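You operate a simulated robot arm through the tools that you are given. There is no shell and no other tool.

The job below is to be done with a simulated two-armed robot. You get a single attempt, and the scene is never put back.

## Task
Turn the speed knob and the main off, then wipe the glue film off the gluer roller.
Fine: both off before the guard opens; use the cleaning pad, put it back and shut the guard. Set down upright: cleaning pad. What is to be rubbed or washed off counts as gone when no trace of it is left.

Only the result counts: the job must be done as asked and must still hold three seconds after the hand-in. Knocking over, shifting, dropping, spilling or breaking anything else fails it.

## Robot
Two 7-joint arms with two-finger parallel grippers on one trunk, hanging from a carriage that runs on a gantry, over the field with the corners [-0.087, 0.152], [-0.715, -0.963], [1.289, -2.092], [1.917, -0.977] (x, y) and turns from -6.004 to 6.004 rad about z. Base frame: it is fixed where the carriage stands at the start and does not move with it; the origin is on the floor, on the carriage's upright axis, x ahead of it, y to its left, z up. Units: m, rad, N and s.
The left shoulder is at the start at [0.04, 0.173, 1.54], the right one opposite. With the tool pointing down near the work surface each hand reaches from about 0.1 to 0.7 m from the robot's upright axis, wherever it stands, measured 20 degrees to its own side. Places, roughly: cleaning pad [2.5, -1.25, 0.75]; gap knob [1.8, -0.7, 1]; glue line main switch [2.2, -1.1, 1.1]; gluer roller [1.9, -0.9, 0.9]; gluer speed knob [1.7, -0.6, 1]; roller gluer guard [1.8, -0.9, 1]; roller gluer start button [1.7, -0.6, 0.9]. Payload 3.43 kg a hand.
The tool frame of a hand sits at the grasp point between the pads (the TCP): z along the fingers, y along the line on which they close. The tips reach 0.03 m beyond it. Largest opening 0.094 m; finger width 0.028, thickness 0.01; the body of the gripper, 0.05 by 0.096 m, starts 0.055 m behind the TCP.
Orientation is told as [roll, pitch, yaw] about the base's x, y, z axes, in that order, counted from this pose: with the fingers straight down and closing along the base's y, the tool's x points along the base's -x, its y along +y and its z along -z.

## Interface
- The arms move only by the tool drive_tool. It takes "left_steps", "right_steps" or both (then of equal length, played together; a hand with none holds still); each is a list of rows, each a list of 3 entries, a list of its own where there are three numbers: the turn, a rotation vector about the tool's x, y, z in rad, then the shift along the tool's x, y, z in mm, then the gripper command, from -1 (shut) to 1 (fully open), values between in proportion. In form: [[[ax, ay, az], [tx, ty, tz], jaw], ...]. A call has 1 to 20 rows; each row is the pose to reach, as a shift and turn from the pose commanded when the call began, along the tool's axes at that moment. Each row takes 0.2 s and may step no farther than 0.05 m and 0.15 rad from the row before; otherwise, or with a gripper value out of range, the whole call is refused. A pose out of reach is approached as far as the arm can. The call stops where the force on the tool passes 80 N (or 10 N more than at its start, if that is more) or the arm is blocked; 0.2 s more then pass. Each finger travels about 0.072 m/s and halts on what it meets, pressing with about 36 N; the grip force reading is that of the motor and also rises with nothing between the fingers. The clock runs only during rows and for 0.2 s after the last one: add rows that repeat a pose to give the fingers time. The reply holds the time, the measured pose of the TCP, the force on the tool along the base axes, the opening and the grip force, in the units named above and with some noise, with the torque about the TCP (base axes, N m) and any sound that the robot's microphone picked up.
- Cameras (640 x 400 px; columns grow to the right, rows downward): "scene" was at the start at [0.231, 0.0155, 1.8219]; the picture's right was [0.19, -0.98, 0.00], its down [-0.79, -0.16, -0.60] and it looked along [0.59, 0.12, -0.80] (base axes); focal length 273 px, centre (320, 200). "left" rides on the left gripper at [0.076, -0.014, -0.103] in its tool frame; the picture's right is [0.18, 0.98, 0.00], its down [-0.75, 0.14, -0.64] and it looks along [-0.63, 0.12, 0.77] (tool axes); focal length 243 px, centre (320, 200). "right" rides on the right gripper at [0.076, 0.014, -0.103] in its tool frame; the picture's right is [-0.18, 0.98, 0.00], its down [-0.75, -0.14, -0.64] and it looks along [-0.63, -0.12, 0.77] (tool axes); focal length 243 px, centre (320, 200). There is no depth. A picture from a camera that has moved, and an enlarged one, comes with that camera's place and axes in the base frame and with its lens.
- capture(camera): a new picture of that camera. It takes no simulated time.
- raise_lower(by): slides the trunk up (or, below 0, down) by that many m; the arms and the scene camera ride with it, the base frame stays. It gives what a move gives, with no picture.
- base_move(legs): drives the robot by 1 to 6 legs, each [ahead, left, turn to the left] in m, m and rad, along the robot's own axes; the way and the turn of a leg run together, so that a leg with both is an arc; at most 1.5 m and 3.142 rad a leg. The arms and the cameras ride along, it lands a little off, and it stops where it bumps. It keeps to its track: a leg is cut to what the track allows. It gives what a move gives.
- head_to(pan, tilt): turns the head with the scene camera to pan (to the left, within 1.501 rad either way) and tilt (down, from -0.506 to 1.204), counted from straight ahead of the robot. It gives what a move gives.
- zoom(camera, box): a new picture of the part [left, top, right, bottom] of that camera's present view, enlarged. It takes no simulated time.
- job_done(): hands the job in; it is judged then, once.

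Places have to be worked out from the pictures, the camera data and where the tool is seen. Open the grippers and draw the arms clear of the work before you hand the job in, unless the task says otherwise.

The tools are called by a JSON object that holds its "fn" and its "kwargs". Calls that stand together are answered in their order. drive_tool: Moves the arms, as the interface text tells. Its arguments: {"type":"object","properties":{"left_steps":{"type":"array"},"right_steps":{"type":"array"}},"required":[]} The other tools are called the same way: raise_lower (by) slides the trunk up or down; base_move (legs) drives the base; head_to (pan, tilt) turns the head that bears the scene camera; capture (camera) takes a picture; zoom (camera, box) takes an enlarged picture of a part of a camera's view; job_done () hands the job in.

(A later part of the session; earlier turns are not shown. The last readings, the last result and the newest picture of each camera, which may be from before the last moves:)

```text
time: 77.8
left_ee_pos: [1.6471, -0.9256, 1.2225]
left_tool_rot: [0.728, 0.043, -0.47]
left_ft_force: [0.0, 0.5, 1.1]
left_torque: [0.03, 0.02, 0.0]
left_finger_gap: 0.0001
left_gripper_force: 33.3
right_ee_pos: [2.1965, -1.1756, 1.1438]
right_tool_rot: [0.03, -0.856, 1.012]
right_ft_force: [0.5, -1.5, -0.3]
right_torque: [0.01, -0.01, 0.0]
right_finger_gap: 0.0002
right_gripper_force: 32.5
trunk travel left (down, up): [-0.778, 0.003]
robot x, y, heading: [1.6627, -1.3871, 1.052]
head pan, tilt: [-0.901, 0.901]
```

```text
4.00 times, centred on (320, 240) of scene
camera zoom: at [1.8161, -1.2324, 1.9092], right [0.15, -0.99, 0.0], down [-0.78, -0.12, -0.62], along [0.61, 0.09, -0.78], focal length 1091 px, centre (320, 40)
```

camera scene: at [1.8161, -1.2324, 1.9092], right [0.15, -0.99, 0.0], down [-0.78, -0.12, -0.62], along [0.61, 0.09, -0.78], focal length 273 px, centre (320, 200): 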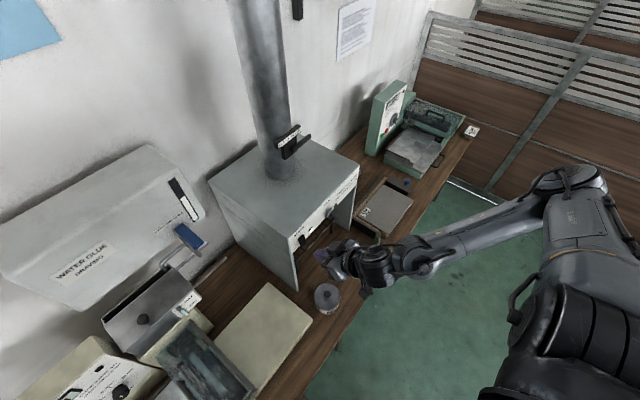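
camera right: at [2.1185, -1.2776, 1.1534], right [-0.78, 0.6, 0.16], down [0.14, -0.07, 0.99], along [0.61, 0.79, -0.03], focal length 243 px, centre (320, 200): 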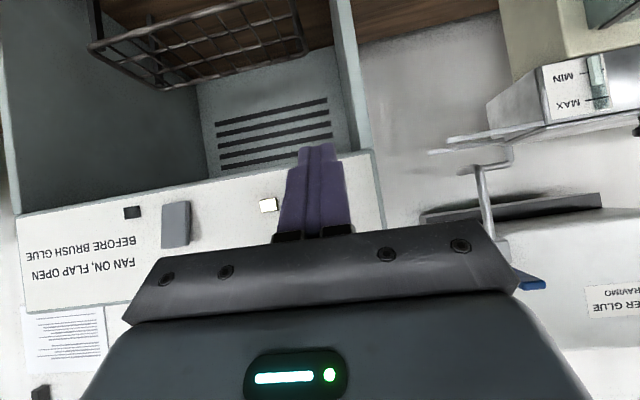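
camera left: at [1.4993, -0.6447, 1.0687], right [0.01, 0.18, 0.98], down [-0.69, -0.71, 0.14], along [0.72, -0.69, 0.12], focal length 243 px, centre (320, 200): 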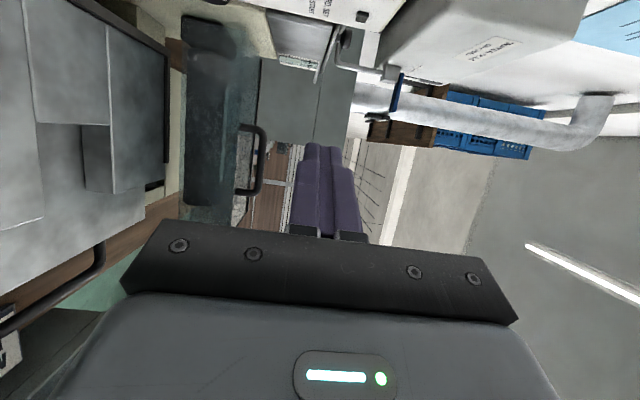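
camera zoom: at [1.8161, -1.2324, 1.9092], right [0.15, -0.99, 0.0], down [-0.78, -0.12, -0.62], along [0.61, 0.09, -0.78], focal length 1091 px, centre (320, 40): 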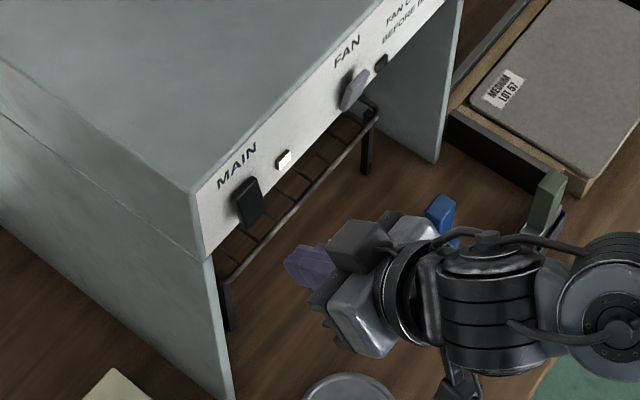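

Lateral alignment is good; the tip would be ~10 mm low, so I raise it 10 mm and then push toward the panel in small steps, watching the force.

{"fn": "drive_tool", "kwargs": {"right_steps": [[[0, 0, 0], [-7.5, 0, -6.6], -1], [[0, 0, 0], [-14, 0, 1], -1], [[0, 0, 0], [-20.6, 0, 8.5], -1], [[0, 0, 0], [-23.9, 0, 12.3], -1], [[0, 0, 0], [-26.5, 0, 15.3], -1], [[0, 0, 0], [-28.5, 0, 17.6], -1], [[0, 0, 0], [-30.5, 0, 19.8], -1], [[0, 0, 0], [-32.4, 0, 22], -1]]}}

{"fn": "zoom", "kwargs": {"camera": "scene", "box": [260, 190, 380, 290]}}

{"fn": "capture", "kwargs": {"camera": "right"}}

```text
time: 79.6
left_ee_pos: [1.6471, -0.9248, 1.2225]
left_tool_rot: [0.728, 0.043, -0.471]
left_ft_force: [0.0, 0.6, 0.0]
left_torque: [-0.06, -0.01, -0.02]
left_finger_gap: 0.0
left_gripper_force: 33.1
right_ee_pos: [2.2167, -1.1463, 1.1572]
right_tool_rot: [0.027, -0.856, 1.012]
right_ft_force: [-0.1, -0.6, -0.2]
right_torque: [0.01, 0.01, 0.0]
right_finger_gap: 0.0
right_gripper_force: 33.3
trunk travel left (down, up): [-0.778, 0.003]
robot x, y, heading: [1.662, -1.3822, 1.05]
head pan, tilt: [-0.901, 0.901]
```

```text
4.00 times, centred on (320, 240) of scene
camera zoom: at [1.8161, -1.2324, 1.9092], right [0.15, -0.99, 0.0], down [-0.78, -0.12, -0.62], along [0.61, 0.09, -0.78], focal length 1091 px, centre (320, 40)
```

zoom: 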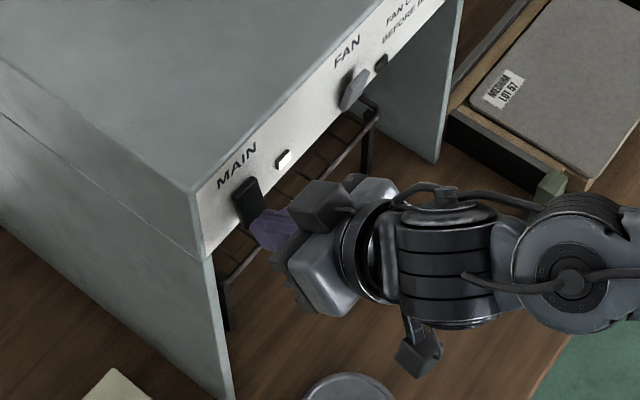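

```text
taken
camera right: at [2.1384, -1.2473, 1.1664], right [-0.78, 0.6, 0.16], down [0.14, -0.07, 0.99], along [0.61, 0.79, -0.03], focal length 243 px, centre (320, 200)
```

right: 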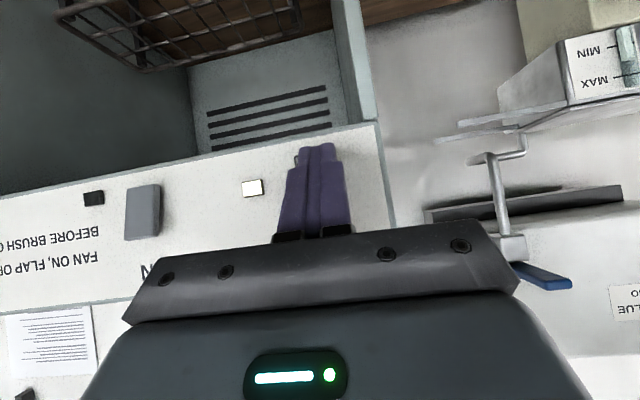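

No contact yet; the rocker's lower edge peeks out beside the fingertip, well aligned. I keep pushing in 3 mm steps, 3 mm further right.

{"fn": "drive_tool", "kwargs": {"right_steps": [[[0, 0, 0], [-2, -3, 2.3], -1], [[0, 0, 0], [-3.9, -3, 4.5], -1], [[0, 0, 0], [-5.9, -3, 6.8], -1], [[0, 0, 0], [-7.9, -3, 9], -1], [[0, 0, 0], [-9.8, -3, 11.3], -1]]}}

{"fn": "zoom", "kwargs": {"camera": "scene", "box": [260, 190, 380, 290]}}

```text
time: 80.8
left_ee_pos: [1.6465, -0.9285, 1.2195]
left_tool_rot: [0.724, 0.043, -0.473]
left_ft_force: [0.6, 0.6, 0.2]
left_torque: [0.01, 0.02, -0.05]
left_finger_gap: 0.0
left_gripper_force: 33.0
right_ee_pos: [2.221, -1.1409, 1.1513]
right_tool_rot: [0.026, -0.843, 1.017]
right_ft_force: [-16.6, -32.7, 5.1]
right_torque: [-0.11, 0.16, 0.01]
right_finger_gap: 0.0
right_gripper_force: 32.6
trunk travel left (down, up): [-0.778, 0.003]
robot x, y, heading: [1.6642, -1.3855, 1.044]
head pan, tilt: [-0.901, 0.901]
```

```text
4.00 times, centred on (320, 240) of scene
camera zoom: at [1.8155, -1.2342, 1.9083], right [0.15, -0.99, 0.0], down [-0.78, -0.12, -0.62], along [0.61, 0.09, -0.79], focal length 1091 px, centre (320, 40)
```

zoom: 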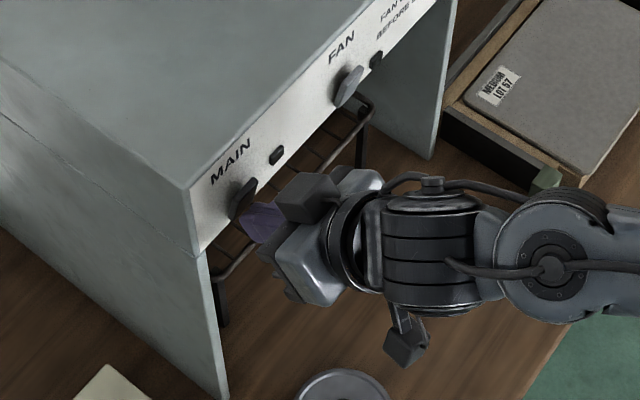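

The MAIN lamp went dark and the rocker flipped. I back the hand straight off and verify.

{"fn": "drive_tool", "kwargs": {"right_steps": [[[0, 0, 0], [4, 0, -4.6], -1], [[0, 0, 0], [13, 0, -15], -1], [[0, 0, 0], [26, 0, -30], -1], [[0, 0, 0], [39, 0, -45], -1], [[0, 0, 0], [52, 0, -60], -1]]}}

{"fn": "zoom", "kwargs": {"camera": "scene", "box": [260, 190, 380, 290]}}

{"fn": "capture", "kwargs": {"camera": "right"}}

```text
time: 82.0
left_ee_pos: [1.6468, -0.9247, 1.2224]
left_tool_rot: [0.729, 0.045, -0.471]
left_ft_force: [-0.1, -0.1, 0.1]
left_torque: [0.01, 0.02, 0.01]
left_finger_gap: 0.0002
left_gripper_force: 32.8
right_ee_pos: [2.1845, -1.2029, 1.1578]
right_tool_rot: [0.029, -0.858, 1.011]
right_ft_force: [1.0, -1.0, 0.3]
right_torque: [-0.01, -0.01, 0.0]
right_finger_gap: 0.0
right_gripper_force: 32.8
trunk travel left (down, up): [-0.778, 0.003]
robot x, y, heading: [1.6607, -1.385, 1.054]
head pan, tilt: [-0.901, 0.901]
```

```text
4.00 times, centred on (320, 240) of scene
camera zoom: at [1.8161, -1.2324, 1.9091], right [0.15, -0.99, 0.0], down [-0.78, -0.12, -0.62], along [0.61, 0.09, -0.78], focal length 1091 px, centre (320, 40)
```

zoom: 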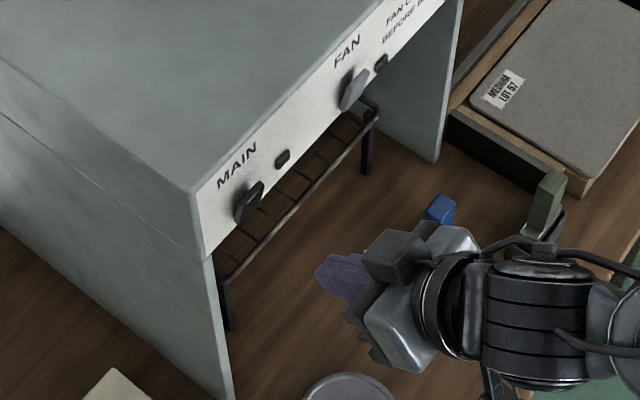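

```text
taken
camera right: at [2.1068, -1.304, 1.1668], right [-0.78, 0.6, 0.16], down [0.14, -0.07, 0.99], along [0.61, 0.79, -0.03], focal length 243 px, centre (320, 200)
```

right: 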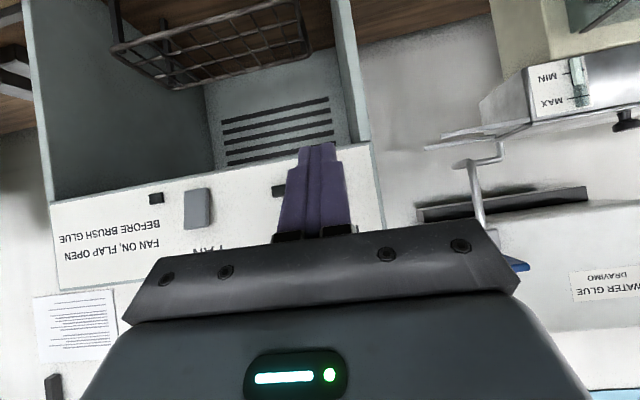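

MAIN is off (lamp dark, rocker tilted like FAN). Next, the pads: I look at them with the head turned further right.

{"fn": "head_to", "kwargs": {"pan": -1.1, "tilt": 0.85}}

{"fn": "capture", "kwargs": {"camera": "scene"}}

{"fn": "zoom", "kwargs": {"camera": "scene", "box": [200, 140, 320, 240]}}

```text
time: 82.8
left_ee_pos: [1.6473, -0.9251, 1.2209]
left_tool_rot: [0.728, 0.044, -0.472]
left_ft_force: [-0.5, 1.1, -0.5]
left_torque: [-0.01, -0.01, -0.03]
left_finger_gap: 0.0
left_gripper_force: 33.4
right_ee_pos: [2.1836, -1.2019, 1.1567]
right_tool_rot: [0.029, -0.855, 1.012]
right_ft_force: [-0.2, -0.6, -0.8]
right_torque: [0.0, 0.0, 0.03]
right_finger_gap: 0.0
right_gripper_force: 32.9
trunk travel left (down, up): [-0.778, 0.003]
robot x, y, heading: [1.6608, -1.3859, 1.048]
head pan, tilt: [-1.1, 0.85]
```

```text
taken
camera scene: at [1.8196, -1.2475, 1.913], right [-0.05, -1.0, 0.0], down [-0.75, 0.04, -0.66], along [0.66, -0.03, -0.75], focal length 273 px, centre (320, 200)
```

scene: 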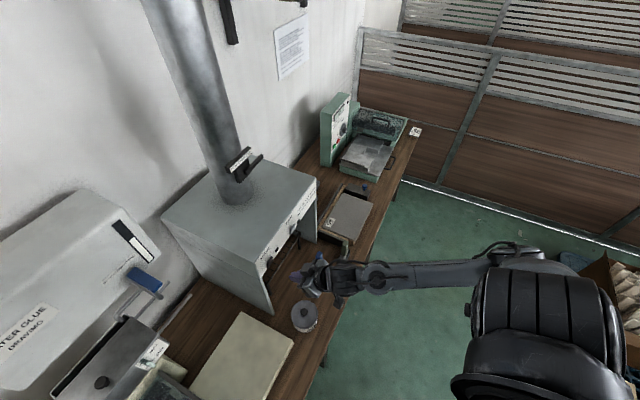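

```text
4.00 times, centred on (260, 190) of scene
camera zoom: at [1.8196, -1.2475, 1.913], right [-0.05, -1.0, 0.0], down [-0.75, 0.04, -0.66], along [0.66, -0.03, -0.75], focal length 1091 px, centre (560, 240)
```

zoom: 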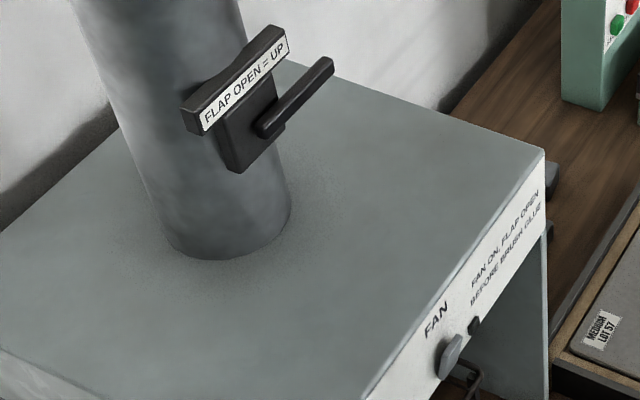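

Before picking the pad, I inspect the guard and roller with the left hand's camera and the head.

{"fn": "capture", "kwargs": {"camera": "left"}}

{"fn": "head_to", "kwargs": {"pan": 0.3, "tilt": 1.15}}

{"fn": "capture", "kwargs": {"camera": "scene"}}

```text
taken
camera left: at [1.5473, -0.9618, 1.2929], right [0.19, 0.72, 0.66], down [0.55, -0.64, 0.54], along [0.81, 0.26, -0.52], focal length 243 px, centre (320, 200)
```

left: 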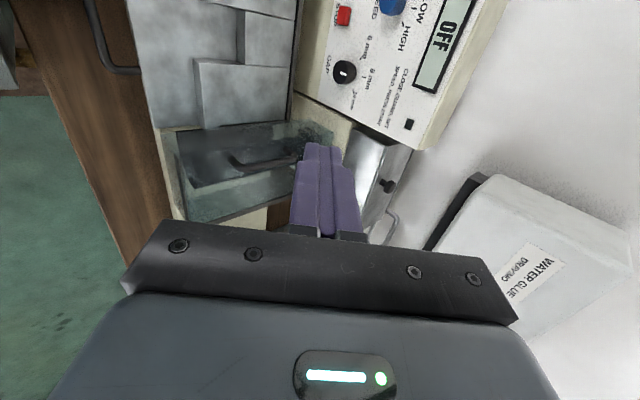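

```text
time: 84.3
left_ee_pos: [1.6471, -0.9248, 1.2218]
left_tool_rot: [0.727, 0.045, -0.473]
left_ft_force: [-0.6, 0.5, 0.0]
left_torque: [0.0, 0.0, 0.01]
left_finger_gap: 0.0
left_gripper_force: 33.2
right_ee_pos: [2.1851, -1.202, 1.1573]
right_tool_rot: [0.027, -0.853, 1.014]
right_ft_force: [0.0, 0.6, -0.4]
right_torque: [-0.01, -0.02, 0.0]
right_finger_gap: 0.0003
right_gripper_force: 33.1
trunk travel left (down, up): [-0.778, 0.003]
robot x, y, heading: [1.6648, -1.3905, 1.051]
head pan, tilt: [0.3, 1.15]
```

```text
taken
camera scene: at [1.7546, -1.1855, 1.8922], right [0.98, -0.22, 0.0], down [-0.2, -0.89, -0.41], along [0.09, 0.4, -0.91], focal length 273 px, centre (320, 200)
```

scene: 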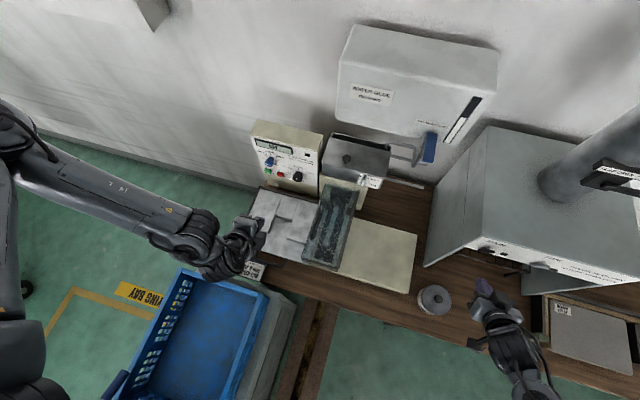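

The gluer's display now reads "OFF". I zoom in on the guard.

{"fn": "zoom", "kwargs": {"camera": "scene", "box": [240, 160, 420, 300]}}

{"fn": "zoom", "kwargs": {"camera": "left", "box": [140, 90, 340, 230]}}

```text
2.86 times, centred on (330, 230) of scene
camera zoom: at [1.7546, -1.1855, 1.8922], right [0.98, -0.22, 0.0], down [-0.2, -0.89, -0.41], along [0.09, 0.4, -0.91], focal length 779 px, centre (291, 114)
```

zoom: 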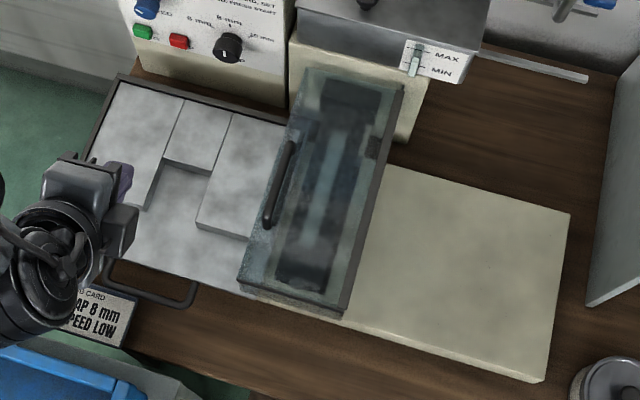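

```text
2.86 times, centred on (240, 160) of left
camera zoom: at [1.5473, -0.9618, 1.2929], right [0.19, 0.72, 0.66], down [0.55, -0.64, 0.54], along [0.81, 0.26, -0.52], focal length 693 px, centre (549, 314)
```

zoom: 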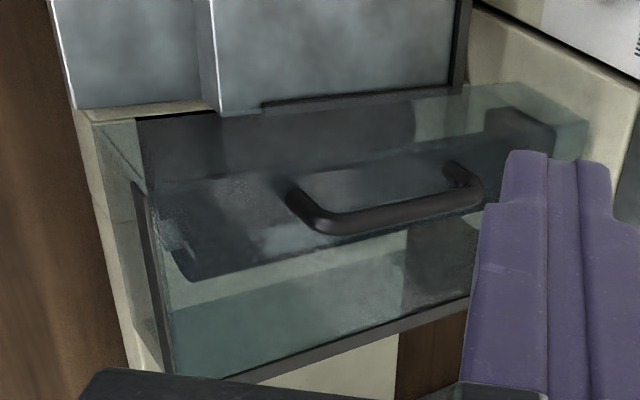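

The guard spans along the roller with a D-handle standing up near its near edge, bar at about [1.808, -0.885, 1.014], hinge on the far side. First I fetch the pad: turn right and move closer to it.

{"fn": "base_move", "kwargs": {"legs": [[0, 0, -0.69], [0.1, 0.08, 0]]}}

{"fn": "head_to", "kwargs": {"pan": -0.35, "tilt": 1.0}}

{"fn": "capture", "kwargs": {"camera": "scene"}}

{"fn": "capture", "kwargs": {"camera": "right"}}

```text
time: 87.4
left_ee_pos: [2.0091, -0.9129, 1.2225]
left_tool_rot: [0.728, 0.043, -1.169]
left_ft_force: [0.4, 0.2, -0.4]
left_torque: [-0.01, 0.0, 0.02]
left_finger_gap: 0.0001
left_gripper_force: 33.1
right_ee_pos: [2.2444, -1.4689, 1.1564]
right_tool_rot: [0.027, -0.855, 0.318]
right_ft_force: [0.1, 0.0, 0.1]
right_torque: [-0.01, 0.01, -0.03]
right_finger_gap: 0.0
right_gripper_force: 32.8
trunk travel left (down, up): [-0.778, 0.003]
robot x, y, heading: [1.7228, -1.2769, 0.352]
head pan, tilt: [0.3, 1.15]
```

```text
time: 88.4
left_ee_pos: [2.0097, -0.9119, 1.2228]
left_tool_rot: [0.729, 0.044, -1.167]
left_ft_force: [0.3, -0.6, 0.3]
left_torque: [-0.01, 0.02, 0.0]
left_finger_gap: 0.0001
left_gripper_force: 32.6
right_ee_pos: [2.245, -1.4679, 1.1566]
right_tool_rot: [0.028, -0.855, 0.317]
right_ft_force: [0.5, -0.9, 0.0]
right_torque: [0.01, 0.01, 0.01]
right_finger_gap: 0.0
right_gripper_force: 33.5
trunk travel left (down, up): [-0.778, 0.003]
robot x, y, heading: [1.7276, -1.2751, 0.352]
head pan, tilt: [-0.351, 1.0]
```

```text
taken
camera scene: at [1.9462, -1.2177, 1.9019], right [0.0, -1.0, 0.0], down [-0.84, 0.0, -0.54], along [0.54, 0.0, -0.84], focal length 273 px, centre (320, 200)
```

scene: 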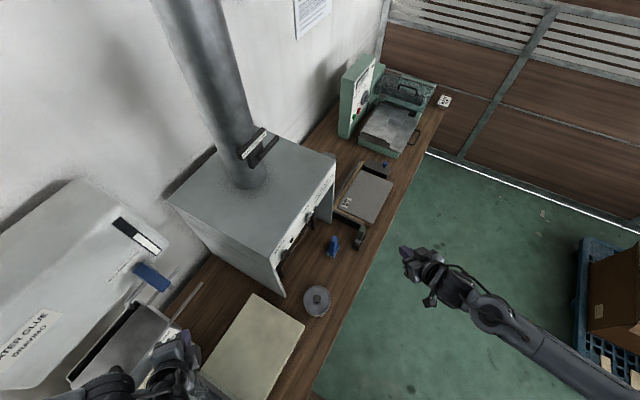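

```text
taken
camera right: at [2.1191, -1.4984, 1.1665], right [-0.21, 0.96, 0.16], down [0.06, -0.15, 0.99], along [0.98, 0.22, -0.03], focal length 243 px, centre (320, 200)
```

right: 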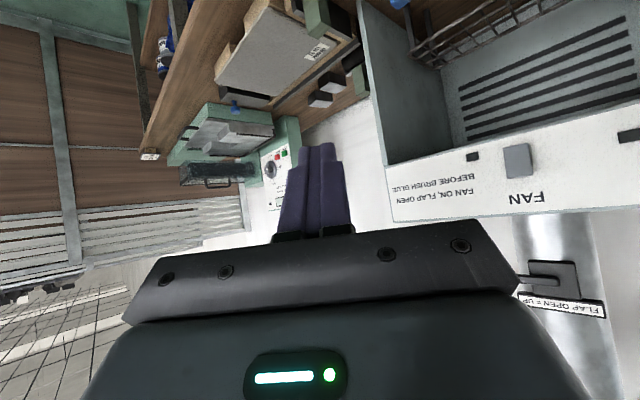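

The pads are visible and unobstructed; zoom in. The left hand is ~15 cm from the fill valve, so I keep it still.

{"fn": "zoom", "kwargs": {"camera": "scene", "box": [300, 210, 400, 290]}}

{"fn": "zoom", "kwargs": {"camera": "scene", "box": [320, 220, 370, 260]}}

```text
5.00 times, centred on (350, 250) of scene
camera zoom: at [1.9462, -1.2177, 1.9019], right [0.0, -1.0, 0.0], down [-0.84, 0.0, -0.54], along [0.54, 0.0, -0.84], focal length 1364 px, centre (170, -50)
```

zoom: 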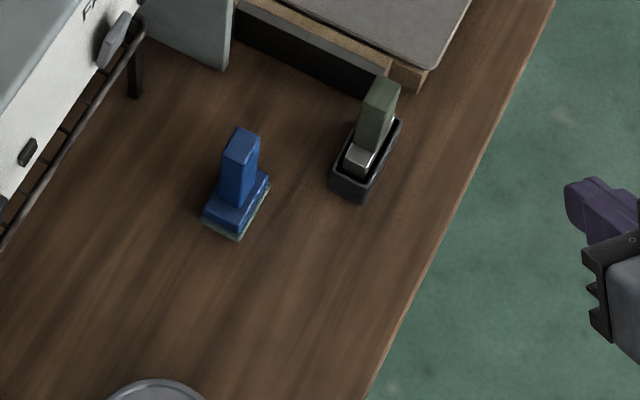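

```text
10.00 times, centred on (345, 240) of scene
camera zoom: at [1.9462, -1.2177, 1.9019], right [0.0, -1.0, 0.0], down [-0.84, 0.0, -0.54], along [0.54, 0.0, -0.84], focal length 2728 px, centre (70, -200)
```

zoom: 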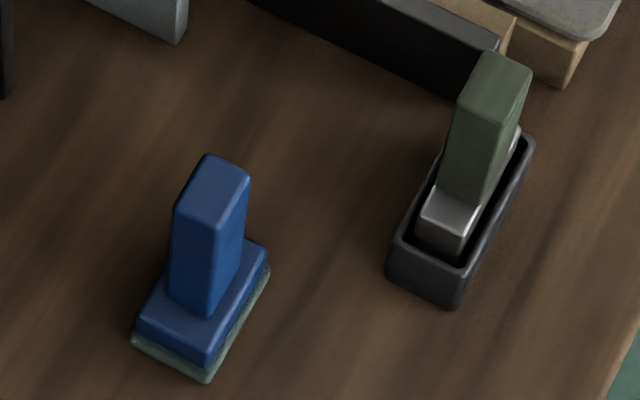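

The blue block with the green scouring base is the cleaning pad (the other is a glue brush in its holder); its handle is ~26 mm along the bench, ~19 mm across, near [2.385, -1.27]. I bring the right hand above it, leaning back 0.4 rad so the wrist stays clear of the hood panel, closing along the bench direction.

{"fn": "drive_tool", "kwargs": {"right_steps": [[[-0.044, 0.043, -0.06], [-7, 14, 19], 0.2], [[-0.088, 0.087, -0.121], [-13, 28, 39], 0.2], [[-0.131, 0.13, -0.181], [-20, 42, 58], 0.2], [[-0.175, 0.174, -0.242], [-26, 57, 77], 0.2], [[-0.219, 0.217, -0.302], [-33, 71, 96], 0.2], [[-0.263, 0.26, -0.362], [-39, 85, 116], 0.2], [[-0.307, 0.304, -0.423], [-46, 99, 135], 0.2], [[-0.35, 0.347, -0.483], [-52, 113, 154], 0.2], [[-0.394, 0.39, -0.544], [-59, 127, 173], 0.2], [[-0.438, 0.434, -0.604], [-66, 141, 193], 0.2], [[-0.438, 0.434, -0.604], [-66, 141, 193], 0.2]]}}

{"fn": "capture", "kwargs": {"camera": "right"}}

{"fn": "capture", "kwargs": {"camera": "scene"}}

```text
time: 90.8
left_ee_pos: [2.0099, -0.9125, 1.2221]
left_tool_rot: [0.729, 0.045, -1.168]
left_ft_force: [-0.1, 0.6, -0.3]
left_torque: [0.0, 0.01, 0.01]
left_finger_gap: 0.0
left_gripper_force: 33.2
right_ee_pos: [2.3731, -1.2729, 1.0826]
right_tool_rot: [0.016, -0.412, 1.075]
right_ft_force: [-0.3, 0.0, 1.0]
right_torque: [-0.01, 0.01, 0.0]
right_finger_gap: 0.0561
right_gripper_force: 0.1
trunk travel left (down, up): [-0.778, 0.003]
robot x, y, heading: [1.7278, -1.2768, 0.353]
head pan, tilt: [-0.351, 1.0]
```

```text
taken
camera right: at [2.3093, -1.3647, 1.1458], right [-0.79, 0.61, 0.09], down [0.34, 0.31, 0.89], along [0.52, 0.73, -0.45], focal length 243 px, centre (320, 200)
```

right: 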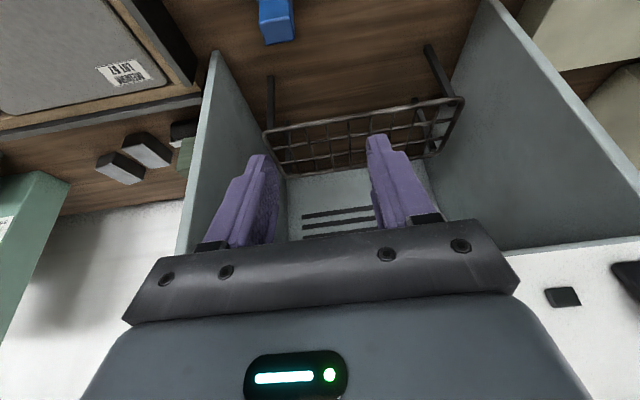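

```text
taken
camera scene: at [1.9462, -1.2178, 1.9019], right [0.0, -1.0, 0.0], down [-0.84, 0.0, -0.54], along [0.54, 0.0, -0.84], focal length 273 px, centre (320, 200)
```

scene: 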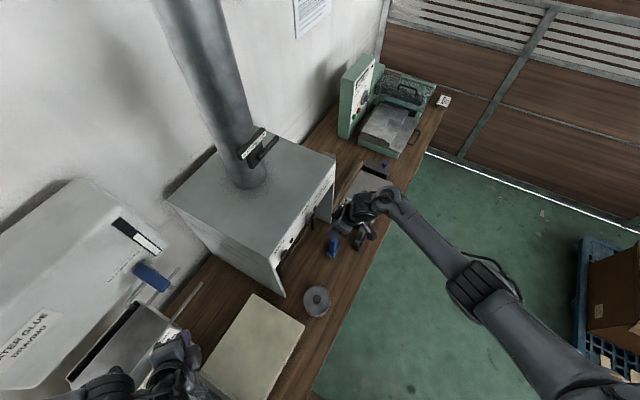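

The pad is only at the frame's edge; I pull the hand back 9 cm (away from the wall) and 2 cm along to see it properly from above.

{"fn": "drive_tool", "kwargs": {"right_steps": [[[0, 0, 0], [20, -5, -9], 0.2], [[0, 0, 0], [41, -10, -18], 0.2], [[0, 0, 0], [62, -15, -27], 0.2], [[0, 0, 0], [82, -20, -36], 0.2], [[0, 0, 0], [82, -20, -36], 0.2]]}}

{"fn": "capture", "kwargs": {"camera": "right"}}

{"fn": "zoom", "kwargs": {"camera": "right", "box": [200, 0, 400, 130]}}

```text
time: 92.0
left_ee_pos: [2.0093, -0.9111, 1.223]
left_tool_rot: [0.73, 0.043, -1.165]
left_ft_force: [-0.9, -0.3, -0.4]
left_torque: [0.01, 0.01, 0.01]
left_finger_gap: 0.0
left_gripper_force: 33.0
right_ee_pos: [2.3485, -1.363, 1.0834]
right_tool_rot: [0.017, -0.412, 1.074]
right_ft_force: [0.4, -0.1, -0.1]
right_torque: [0.02, 0.0, -0.01]
right_finger_gap: 0.0565
right_gripper_force: 0.0
trunk travel left (down, up): [-0.778, 0.003]
robot x, y, heading: [1.728, -1.2732, 0.354]
head pan, tilt: [-0.351, 1.0]
```

```text
taken
camera right: at [2.2843, -1.4536, 1.146], right [-0.79, 0.61, 0.09], down [0.34, 0.31, 0.89], along [0.52, 0.73, -0.45], focal length 243 px, centre (320, 200)
```

right: 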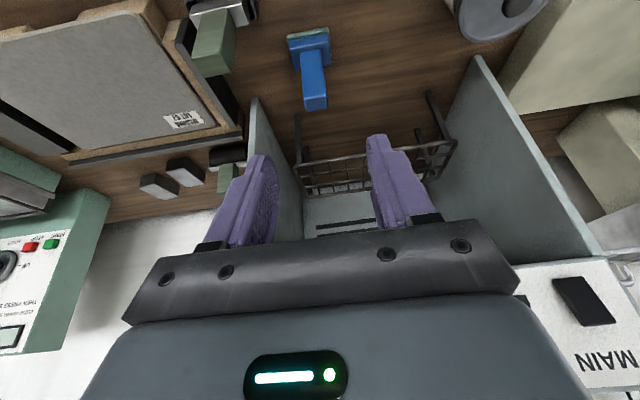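

```text
3.08 times, centred on (300, 65) of right
camera zoom: at [2.2843, -1.4536, 1.146], right [-0.79, 0.61, 0.09], down [0.34, 0.31, 0.89], along [0.52, 0.73, -0.45], focal length 746 px, centre (382, 615)
```

zoom: 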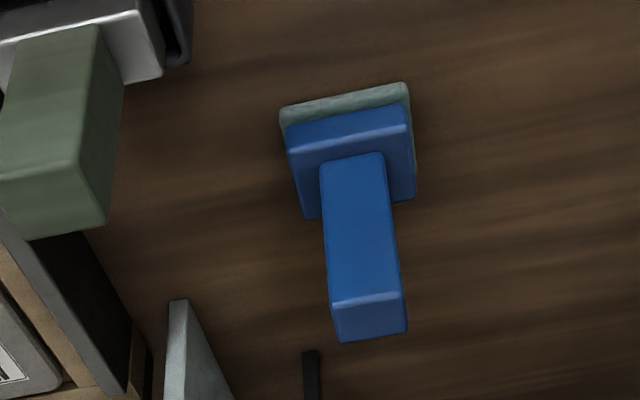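

Two views agree: handle top centre at [2.403, -1.275, 0.904], bench at about z 0.785. I move above the handle first (TCP z 0.96).

{"fn": "drive_tool", "kwargs": {"right_steps": [[[0, 0, 0], [-9, -1, 31], 0.2], [[0, 0, 0], [-18, -2, 62], 0.2], [[0, 0, 0], [-27, -4, 93], 0.2], [[0, 0, 0], [-36, -5, 124], 0.2], [[0, 0, 0], [-45, -6, 154], 0.2], [[0, 0, 0], [-45, -6, 154], 0.2]]}}

{"fn": "capture", "kwargs": {"camera": "right"}}

{"fn": "zoom", "kwargs": {"camera": "scene", "box": [300, 200, 400, 280]}}

```text
time: 93.4
left_ee_pos: [2.0083, -0.9127, 1.222]
left_tool_rot: [0.73, 0.043, -1.168]
left_ft_force: [0.9, 0.6, 0.2]
left_torque: [0.03, -0.01, 0.0]
left_finger_gap: 0.0
left_gripper_force: 33.4
right_ee_pos: [2.3882, -1.3009, 0.9989]
right_tool_rot: [0.014, -0.412, 1.074]
right_ft_force: [0.5, -0.6, -0.5]
right_torque: [-0.05, 0.01, 0.02]
right_finger_gap: 0.0565
right_gripper_force: 0.0
right hand out of reach, approached as far as the arm can: row 4, 5, 6
trunk travel left (down, up): [-0.778, 0.003]
robot x, y, heading: [1.7294, -1.275, 0.352]
head pan, tilt: [-0.351, 1.0]
```

```text
taken
camera right: at [2.3238, -1.3925, 1.0615], right [-0.79, 0.61, 0.09], down [0.34, 0.31, 0.89], along [0.52, 0.73, -0.45], focal length 243 px, centre (320, 200)
```

right: 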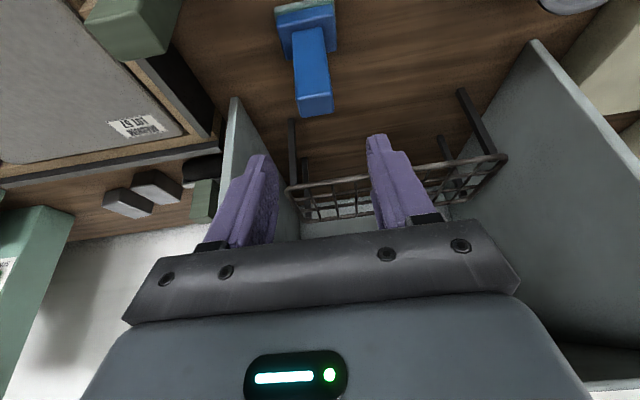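

```text
5.00 times, centred on (350, 240) of scene
camera zoom: at [1.9462, -1.2177, 1.9019], right [0.0, -1.0, 0.0], down [-0.84, 0.0, -0.54], along [0.54, 0.0, -0.84], focal length 1364 px, centre (170, 0)
```

zoom: 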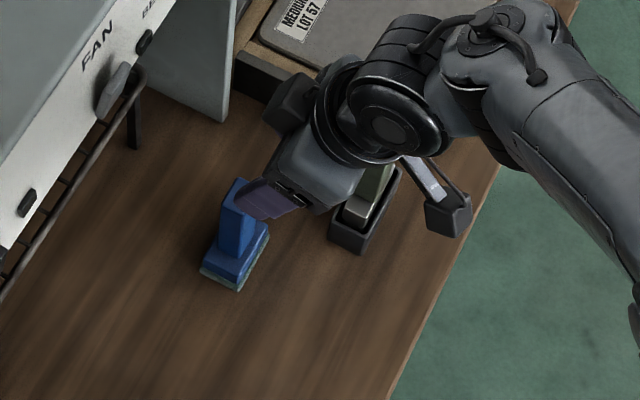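

That height is just out of reach here. I lift the right hand 10 cm, then lower the trunk 10 cm to gain downward reach.

{"fn": "drive_tool", "kwargs": {"right_steps": [[[0, 0, 0], [-10, 0, -23], 0.2], [[0, 0, 0], [-20, 0, -46], 0.2], [[0, 0, 0], [-30, 0, -69], 0.2], [[0, 0, 0], [-40, 0, -92], 0.2], [[0, 0, 0], [-40, 0, -92], 0.2]]}}

{"fn": "raise_lower", "kwargs": {"by": -0.1}}

{"fn": "capture", "kwargs": {"camera": "right"}}

{"fn": "zoom", "kwargs": {"camera": "scene", "box": [300, 200, 400, 280]}}

```text
time: 94.6
left_ee_pos: [2.0083, -0.9131, 1.2234]
left_tool_rot: [0.728, 0.044, -1.169]
left_ft_force: [-0.4, 0.1, 0.0]
left_torque: [0.03, -0.02, 0.02]
left_finger_gap: 0.0
left_gripper_force: 32.9
right_ee_pos: [2.3847, -1.3048, 1.101]
right_tool_rot: [0.016, -0.412, 1.073]
right_ft_force: [0.2, -0.5, -0.2]
right_torque: [0.06, -0.01, 0.0]
right_finger_gap: 0.0563
right_gripper_force: 0.0
trunk travel left (down, up): [-0.778, 0.003]
robot x, y, heading: [1.727, -1.2764, 0.354]
head pan, tilt: [-0.351, 1.0]
```

```text
time: 96.0
left_ee_pos: [2.0099, -0.9112, 1.1235]
left_tool_rot: [0.729, 0.043, -1.164]
left_ft_force: [-0.3, 0.3, 0.8]
left_torque: [-0.02, 0.0, -0.03]
left_finger_gap: 0.0
left_gripper_force: 32.5
right_ee_pos: [2.385, -1.3044, 1.0006]
right_tool_rot: [0.013, -0.411, 1.074]
right_ft_force: [-0.5, -0.7, -0.8]
right_torque: [0.0, -0.02, -0.03]
right_finger_gap: 0.0562
right_gripper_force: 0.0
trunk travel left (down, up): [-0.678, 0.103]
robot x, y, heading: [1.7319, -1.2734, 0.353]
head pan, tilt: [-0.351, 1.0]
```

```text
taken
camera right: at [2.3202, -1.3961, 1.0632], right [-0.79, 0.61, 0.09], down [0.34, 0.31, 0.89], along [0.52, 0.73, -0.45], focal length 243 px, centre (320, 200)
```

right: 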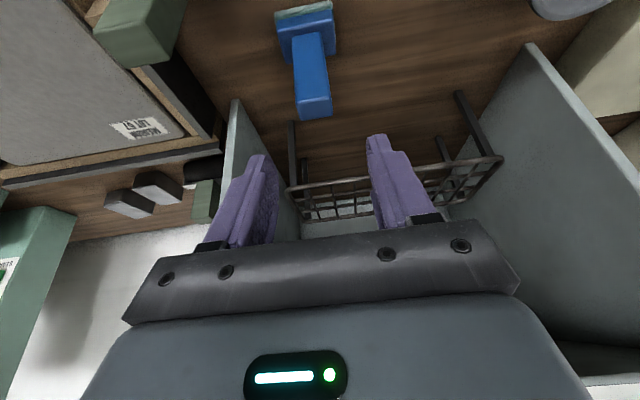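

```text
5.00 times, centred on (350, 240) of scene
camera zoom: at [1.9462, -1.2177, 1.802], right [0.0, -1.0, 0.0], down [-0.84, 0.0, -0.54], along [0.54, 0.0, -0.84], focal length 1364 px, centre (170, 0)
```

zoom: 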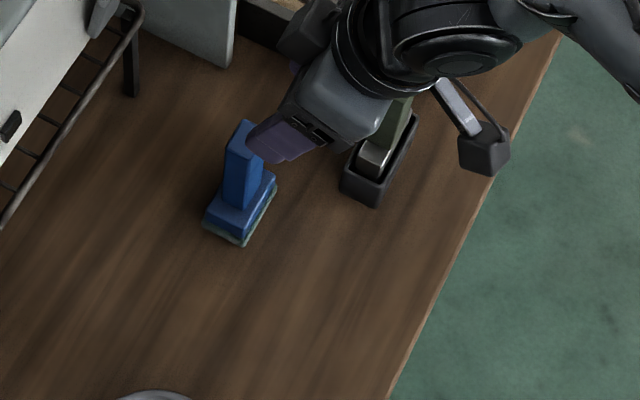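

The new view confirms the handle at [2.402, -1.2745]. I move over it to z 0.94.

{"fn": "drive_tool", "kwargs": {"right_steps": [[[0, 0, 0], [-3, -1, 20], 0.2], [[0, 0, 0], [-5, -2, 45], 0.2], [[0, 0, 0], [-8, -2, 69], 0.2], [[0, 0, 0], [-8, -2, 69], 0.2]]}}

{"fn": "capture", "kwargs": {"camera": "right"}}

{"fn": "zoom", "kwargs": {"camera": "scene", "box": [300, 200, 400, 280]}}

```text
time: 97.0
left_ee_pos: [2.0091, -0.9116, 1.122]
left_tool_rot: [0.728, 0.044, -1.167]
left_ft_force: [1.1, -0.5, -0.2]
left_torque: [-0.02, 0.01, -0.01]
left_finger_gap: 0.0
left_gripper_force: 33.5
right_ee_pos: [2.4046, -1.275, 0.9399]
right_tool_rot: [0.014, -0.412, 1.073]
right_ft_force: [0.2, -0.1, -0.2]
right_torque: [0.0, 0.01, -0.02]
right_finger_gap: 0.0563
right_gripper_force: 0.0
trunk travel left (down, up): [-0.678, 0.103]
robot x, y, heading: [1.7258, -1.2743, 0.355]
head pan, tilt: [-0.351, 1.0]
```

```text
taken
camera right: at [2.3393, -1.3658, 1.0032], right [-0.79, 0.61, 0.09], down [0.34, 0.31, 0.89], along [0.52, 0.73, -0.45], focal length 243 px, centre (320, 200)
```

right: 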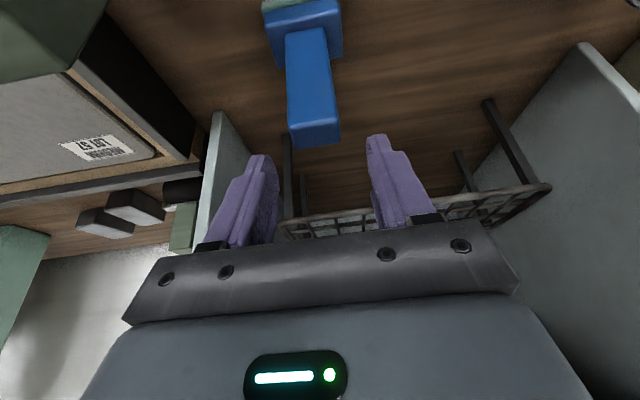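

```text
5.00 times, centred on (350, 240) of scene
camera zoom: at [1.9462, -1.2179, 1.8019], right [0.0, -1.0, 0.0], down [-0.84, 0.0, -0.54], along [0.54, 0.0, -0.84], focal length 1364 px, centre (170, 0)
```

zoom: 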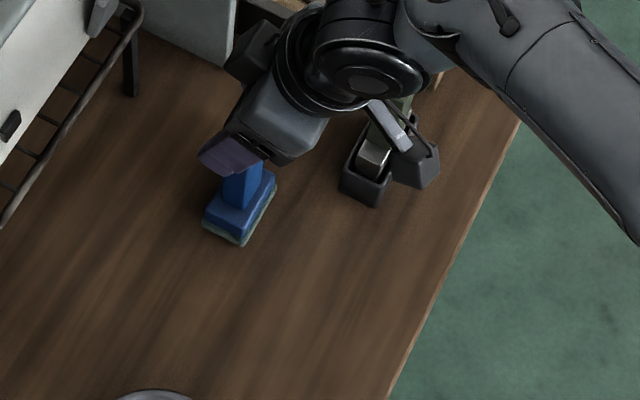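

The handle lies centred between the open fingers, and the brush clears the hand by ~2.5 cm. I descend to z≈0.875 and close on the handle.

{"fn": "drive_tool", "kwargs": {"right_steps": [[[0, 0, 0], [6, 0, 14], 0.2], [[0, 0, 0], [12, 0, 28], 0.2], [[0, 0, 0], [19, 0, 44], 0.2], [[0, 0, 0], [26, 0, 60], 0.2], [[0, 0, 0], [26, 0, 60], 0.2]]}}

{"fn": "capture", "kwargs": {"camera": "right"}}

```text
time: 98.2
left_ee_pos: [2.0081, -0.9113, 1.1225]
left_tool_rot: [0.729, 0.045, -1.166]
left_ft_force: [-0.3, 0.0, -0.7]
left_torque: [-0.02, -0.02, 0.0]
left_finger_gap: 0.0002
left_gripper_force: 33.2
right_ee_pos: [2.3903, -1.2878, 0.8833]
right_tool_rot: [0.015, -0.411, 1.072]
right_ft_force: [0.3, -0.1, 0.8]
right_torque: [-0.04, -0.08, -0.01]
right_finger_gap: 0.0564
right_gripper_force: 0.0
right hand out of reach, approached as far as the arm can: row 3, 4, 5
trunk travel left (down, up): [-0.678, 0.103]
robot x, y, heading: [1.7255, -1.2735, 0.352]
head pan, tilt: [-0.351, 1.0]
```

```text
taken
camera right: at [2.3257, -1.3788, 0.947], right [-0.79, 0.61, 0.09], down [0.34, 0.31, 0.89], along [0.52, 0.73, -0.45], focal length 243 px, centre (320, 200)
```

right: 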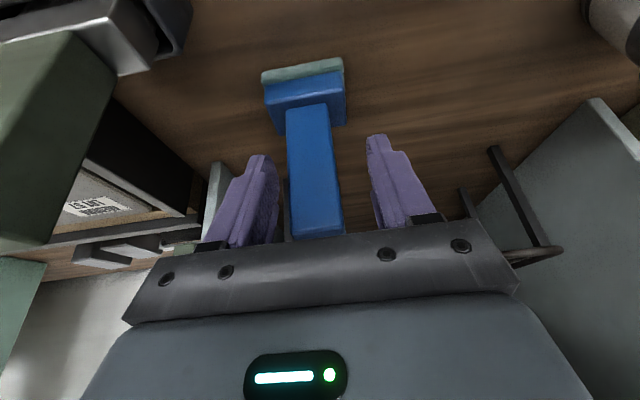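

The hand stopped ~18 mm short (reach limit) but the jaws straddle the handle. I nudge the base ~19 mm toward the pad to centre it.

{"fn": "base_move", "kwargs": {"legs": [[0.018, 0.008, 0]]}}

{"fn": "capture", "kwargs": {"camera": "right"}}

```text
time: 99.0
left_ee_pos: [2.0235, -0.8987, 1.1207]
left_tool_rot: [0.73, 0.044, -1.167]
left_ft_force: [0.4, 0.2, -0.6]
left_torque: [-0.03, 0.03, 0.01]
left_finger_gap: 0.0
left_gripper_force: 32.9
right_ee_pos: [2.4053, -1.2739, 0.8858]
right_tool_rot: [0.015, -0.412, 1.073]
right_ft_force: [-0.1, 0.7, 0.0]
right_torque: [-0.01, 0.01, 0.02]
right_finger_gap: 0.0563
right_gripper_force: 0.0
trunk travel left (down, up): [-0.678, 0.103]
robot x, y, heading: [1.7439, -1.2584, 0.351]
head pan, tilt: [-0.351, 1.0]
```

```text
taken
camera right: at [2.3401, -1.3655, 0.9474], right [-0.79, 0.61, 0.09], down [0.34, 0.31, 0.89], along [0.52, 0.73, -0.45], focal length 243 px, centre (320, 200)
```

right: 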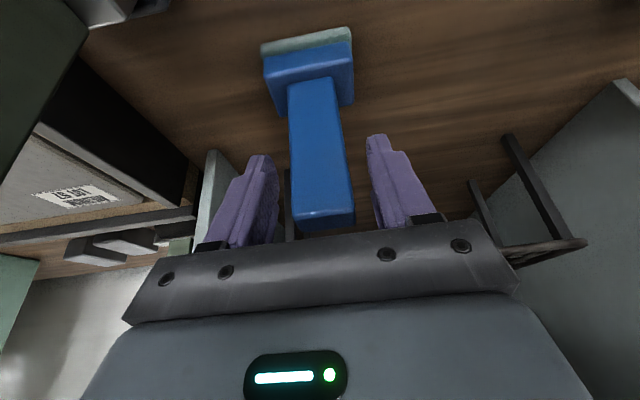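

Centred now (TCP [2.405, -1.274, 0.886], handle top 0.904). I close the jaws on the handle.

{"fn": "drive_tool", "kwargs": {"right_steps": [[[0, 0, 0], [0, 0, 0], -0.1], [[0, 0, 0], [0, 0, 0], -0.4], [[0, 0, 0], [0, 0, 0], -0.7], [[0, 0, 0], [0, 0, 0], -1], [[0, 0, 0], [0, 0, 0], -1], [[0, 0, 0], [0, 0, 0], -1]]}}

{"fn": "capture", "kwargs": {"camera": "right"}}

```text
time: 100.4
left_ee_pos: [2.0231, -0.8986, 1.1225]
left_tool_rot: [0.728, 0.045, -1.169]
left_ft_force: [0.4, 0.0, 0.3]
left_torque: [0.02, 0.02, 0.01]
left_finger_gap: 0.0
left_gripper_force: 33.1
right_ee_pos: [2.4043, -1.2745, 0.884]
right_tool_rot: [0.016, -0.412, 1.073]
right_ft_force: [-0.5, -0.2, 0.4]
right_torque: [-0.01, 0.0, -0.01]
right_finger_gap: 0.0335
right_gripper_force: 36.0
trunk travel left (down, up): [-0.678, 0.103]
robot x, y, heading: [1.7424, -1.2615, 0.351]
head pan, tilt: [-0.351, 1.0]
```

```text
taken
camera right: at [2.3397, -1.3658, 0.9472], right [-0.79, 0.61, 0.09], down [0.34, 0.31, 0.89], along [0.52, 0.73, -0.45], focal length 243 px, centre (320, 200)
```

right: 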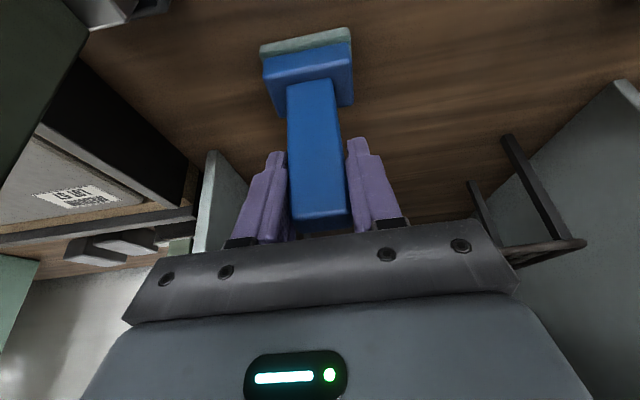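

Held firmly (gap 33.5 mm, 36 N). I note this put-back pose and lift the pad straight up 12 cm.

{"fn": "drive_tool", "kwargs": {"right_steps": [[[0, 0, 0], [-4, 0, -9], -1], [[0, 0, 0], [-12, 0, -27], -1], [[0, 0, 0], [-20, 0, -46], -1], [[0, 0, 0], [-28, 0, -64], -1], [[0, 0, 0], [-36, 0, -82], -1], [[0, 0, 0], [-44, 0, -101], -1], [[0, 0, 0], [-52, 0, -119], -1]]}}

{"fn": "capture", "kwargs": {"camera": "right"}}

{"fn": "capture", "kwargs": {"camera": "scene"}}

```text
time: 102.0
left_ee_pos: [2.0235, -0.8992, 1.1221]
left_tool_rot: [0.729, 0.043, -1.169]
left_ft_force: [-0.2, -1.0, -0.7]
left_torque: [0.01, 0.02, -0.06]
left_finger_gap: 0.0
left_gripper_force: 33.4
right_ee_pos: [2.4052, -1.2778, 1.0131]
right_tool_rot: [0.015, -0.411, 1.073]
right_ft_force: [0.1, 0.0, -1.3]
right_torque: [-0.01, 0.03, -0.03]
right_finger_gap: 0.0335
right_gripper_force: 35.9
right hand out of reach, approached as far as the arm can: row 1
trunk travel left (down, up): [-0.678, 0.103]
robot x, y, heading: [1.7405, -1.2626, 0.352]
head pan, tilt: [-0.351, 1.0]
```

```text
taken
camera right: at [2.3405, -1.3686, 1.0762], right [-0.79, 0.61, 0.09], down [0.34, 0.31, 0.89], along [0.52, 0.73, -0.45], focal length 243 px, centre (320, 200)
```

right: 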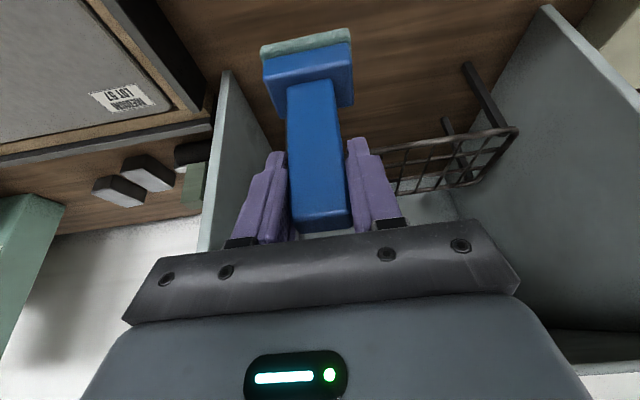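

```text
taken
camera scene: at [1.9602, -1.2042, 1.8019], right [0.0, -1.0, 0.0], down [-0.84, 0.0, -0.54], along [0.54, 0.0, -0.84], focal length 273 px, centre (320, 200)
```

scene: 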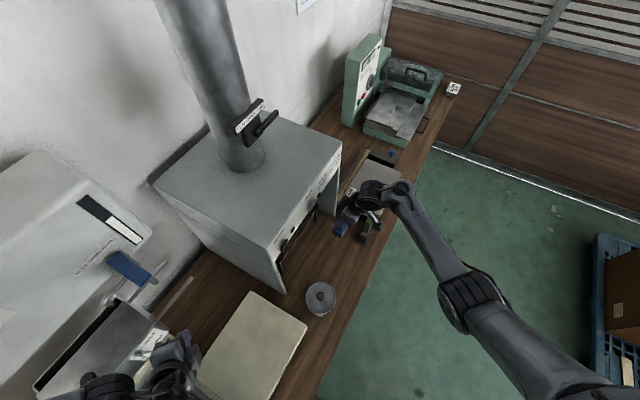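

Pad lifted. I raise the trunk back up, then retract the right hand toward the robot while turning its yaw to match the robot's heading, keeping the pad upright.

{"fn": "raise_lower", "kwargs": {"by": 0.1}}

{"fn": "drive_tool", "kwargs": {"right_steps": [[[0.035, 0, 0.08], [10, 12, -10], -1], [[0.07, 0, 0.16], [23, 26, -22], -1], [[0.105, 0, 0.24], [36, 41, -35], -1], [[0.14, 0, 0.32], [50, 57, -48], -1], [[0.175, 0, 0.4], [64, 73, -61], -1], [[0.21, 0, 0.48], [78, 89, -75], -1], [[0.245, 0, 0.56], [91, 104, -88], -1], [[0.28, 0, 0.641], [104, 119, -100], -1], [[0.28, 0, 0.641], [104, 119, -100], -1]]}}

```text
time: 103.3
left_ee_pos: [2.0235, -0.8991, 1.2221]
left_tool_rot: [0.727, 0.044, -1.166]
left_ft_force: [0.4, 0.3, 0.4]
left_torque: [0.01, -0.04, 0.05]
left_finger_gap: 0.0
left_gripper_force: 32.4
right_ee_pos: [2.4046, -1.2785, 1.1125]
right_tool_rot: [0.014, -0.411, 1.073]
right_ft_force: [-0.7, 0.0, -0.9]
right_torque: [0.0, -0.03, 0.01]
right_finger_gap: 0.0336
right_gripper_force: 36.5
trunk travel left (down, up): [-0.778, 0.003]
robot x, y, heading: [1.7414, -1.2619, 0.355]
head pan, tilt: [-0.351, 1.0]
```

```text
time: 105.3
left_ee_pos: [2.0235, -0.8979, 1.2228]
left_tool_rot: [0.728, 0.044, -1.168]
left_ft_force: [0.6, 0.2, 0.0]
left_torque: [-0.03, -0.04, 0.0]
left_finger_gap: 0.0
left_gripper_force: 32.7
right_ee_pos: [2.2354, -1.3417, 1.1634]
right_tool_rot: [0.012, -0.403, 0.373]
right_ft_force: [-0.1, -0.8, -1.2]
right_torque: [0.0, 0.0, -0.02]
right_finger_gap: 0.0335
right_gripper_force: 36.2
trunk travel left (down, up): [-0.778, 0.003]
robot x, y, heading: [1.7399, -1.2622, 0.353]
head pan, tilt: [-0.351, 1.0]
```

Right hand retracted and pad steady. I shift it 13 cm toward the centre so it clears the hood when turning, then reposition the base in front of the gluer facing the wall.

{"fn": "drive_tool", "kwargs": {"right_steps": [[[0, 0, 0], [0, 15, 0], -1], [[0, 0, 0], [0, 40, 0], -1], [[0, 0, 0], [0, 65, 0], -1], [[0, 0, 0], [0, 90, 0], -1], [[0, 0, 0], [0, 110, 0], -1], [[0, 0, 0], [0, 125, 0], -1]]}}

{"fn": "base_move", "kwargs": {"legs": [[-0.11, -0.04, 0], [0, 0, 0.35], [0, 0, 0.35]]}}

{"fn": "head_to", "kwargs": {"pan": 0.0, "tilt": 1.15}}

{"fn": "capture", "kwargs": {"camera": "scene"}}

```text
time: 106.7
left_ee_pos: [2.0228, -0.8982, 1.222]
left_tool_rot: [0.728, 0.044, -1.168]
left_ft_force: [-0.5, 0.3, -0.2]
left_torque: [-0.05, 0.01, 0.0]
left_finger_gap: 0.0
left_gripper_force: 33.2
right_ee_pos: [2.1911, -1.224, 1.1652]
right_tool_rot: [0.012, -0.402, 0.373]
right_ft_force: [-0.1, 0.0, 0.3]
right_torque: [0.02, -0.01, 0.01]
right_finger_gap: 0.0336
right_gripper_force: 36.0
trunk travel left (down, up): [-0.778, 0.003]
robot x, y, heading: [1.7424, -1.2612, 0.358]
head pan, tilt: [-0.351, 1.0]
```

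```text
time: 110.1
left_ee_pos: [1.63, -0.8797, 1.2221]
left_tool_rot: [0.727, 0.045, -0.461]
left_ft_force: [-0.2, 0.6, 0.8]
left_torque: [-0.02, 0.03, -0.01]
left_finger_gap: 0.0
left_gripper_force: 32.9
right_ee_pos: [1.9671, -1.0177, 1.1636]
right_tool_rot: [0.012, -0.403, 1.082]
right_ft_force: [0.6, 0.2, -0.8]
right_torque: [-0.02, 0.0, 0.04]
right_finger_gap: 0.0334
right_gripper_force: 36.5
trunk travel left (down, up): [-0.778, 0.003]
robot x, y, heading: [1.6466, -1.3403, 1.063]
head pan, tilt: [-0.351, 1.0]
```

```text
time: 110.9
left_ee_pos: [1.6292, -0.8793, 1.2226]
left_tool_rot: [0.727, 0.044, -0.461]
left_ft_force: [0.1, 0.0, 0.4]
left_torque: [0.0, 0.0, -0.03]
left_finger_gap: 0.0
left_gripper_force: 33.0
right_ee_pos: [1.969, -1.018, 1.1647]
right_tool_rot: [0.011, -0.404, 1.079]
right_ft_force: [0.2, 0.7, -0.1]
right_torque: [0.02, -0.01, 0.0]
right_finger_gap: 0.0337
right_gripper_force: 36.0
trunk travel left (down, up): [-0.778, 0.003]
robot x, y, heading: [1.6524, -1.3387, 1.065]
head pan, tilt: [0.0, 1.15]
```

```text
taken
camera scene: at [1.7564, -1.1451, 1.8922], right [0.87, -0.49, 0.0], down [-0.45, -0.8, -0.41], along [0.2, 0.36, -0.91], focal length 273 px, centre (320, 200)
```

scene: 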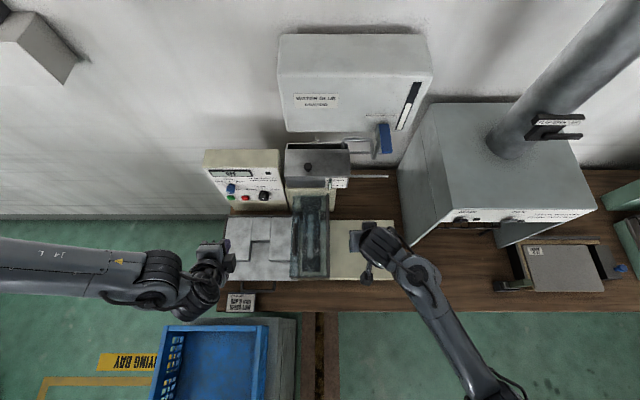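

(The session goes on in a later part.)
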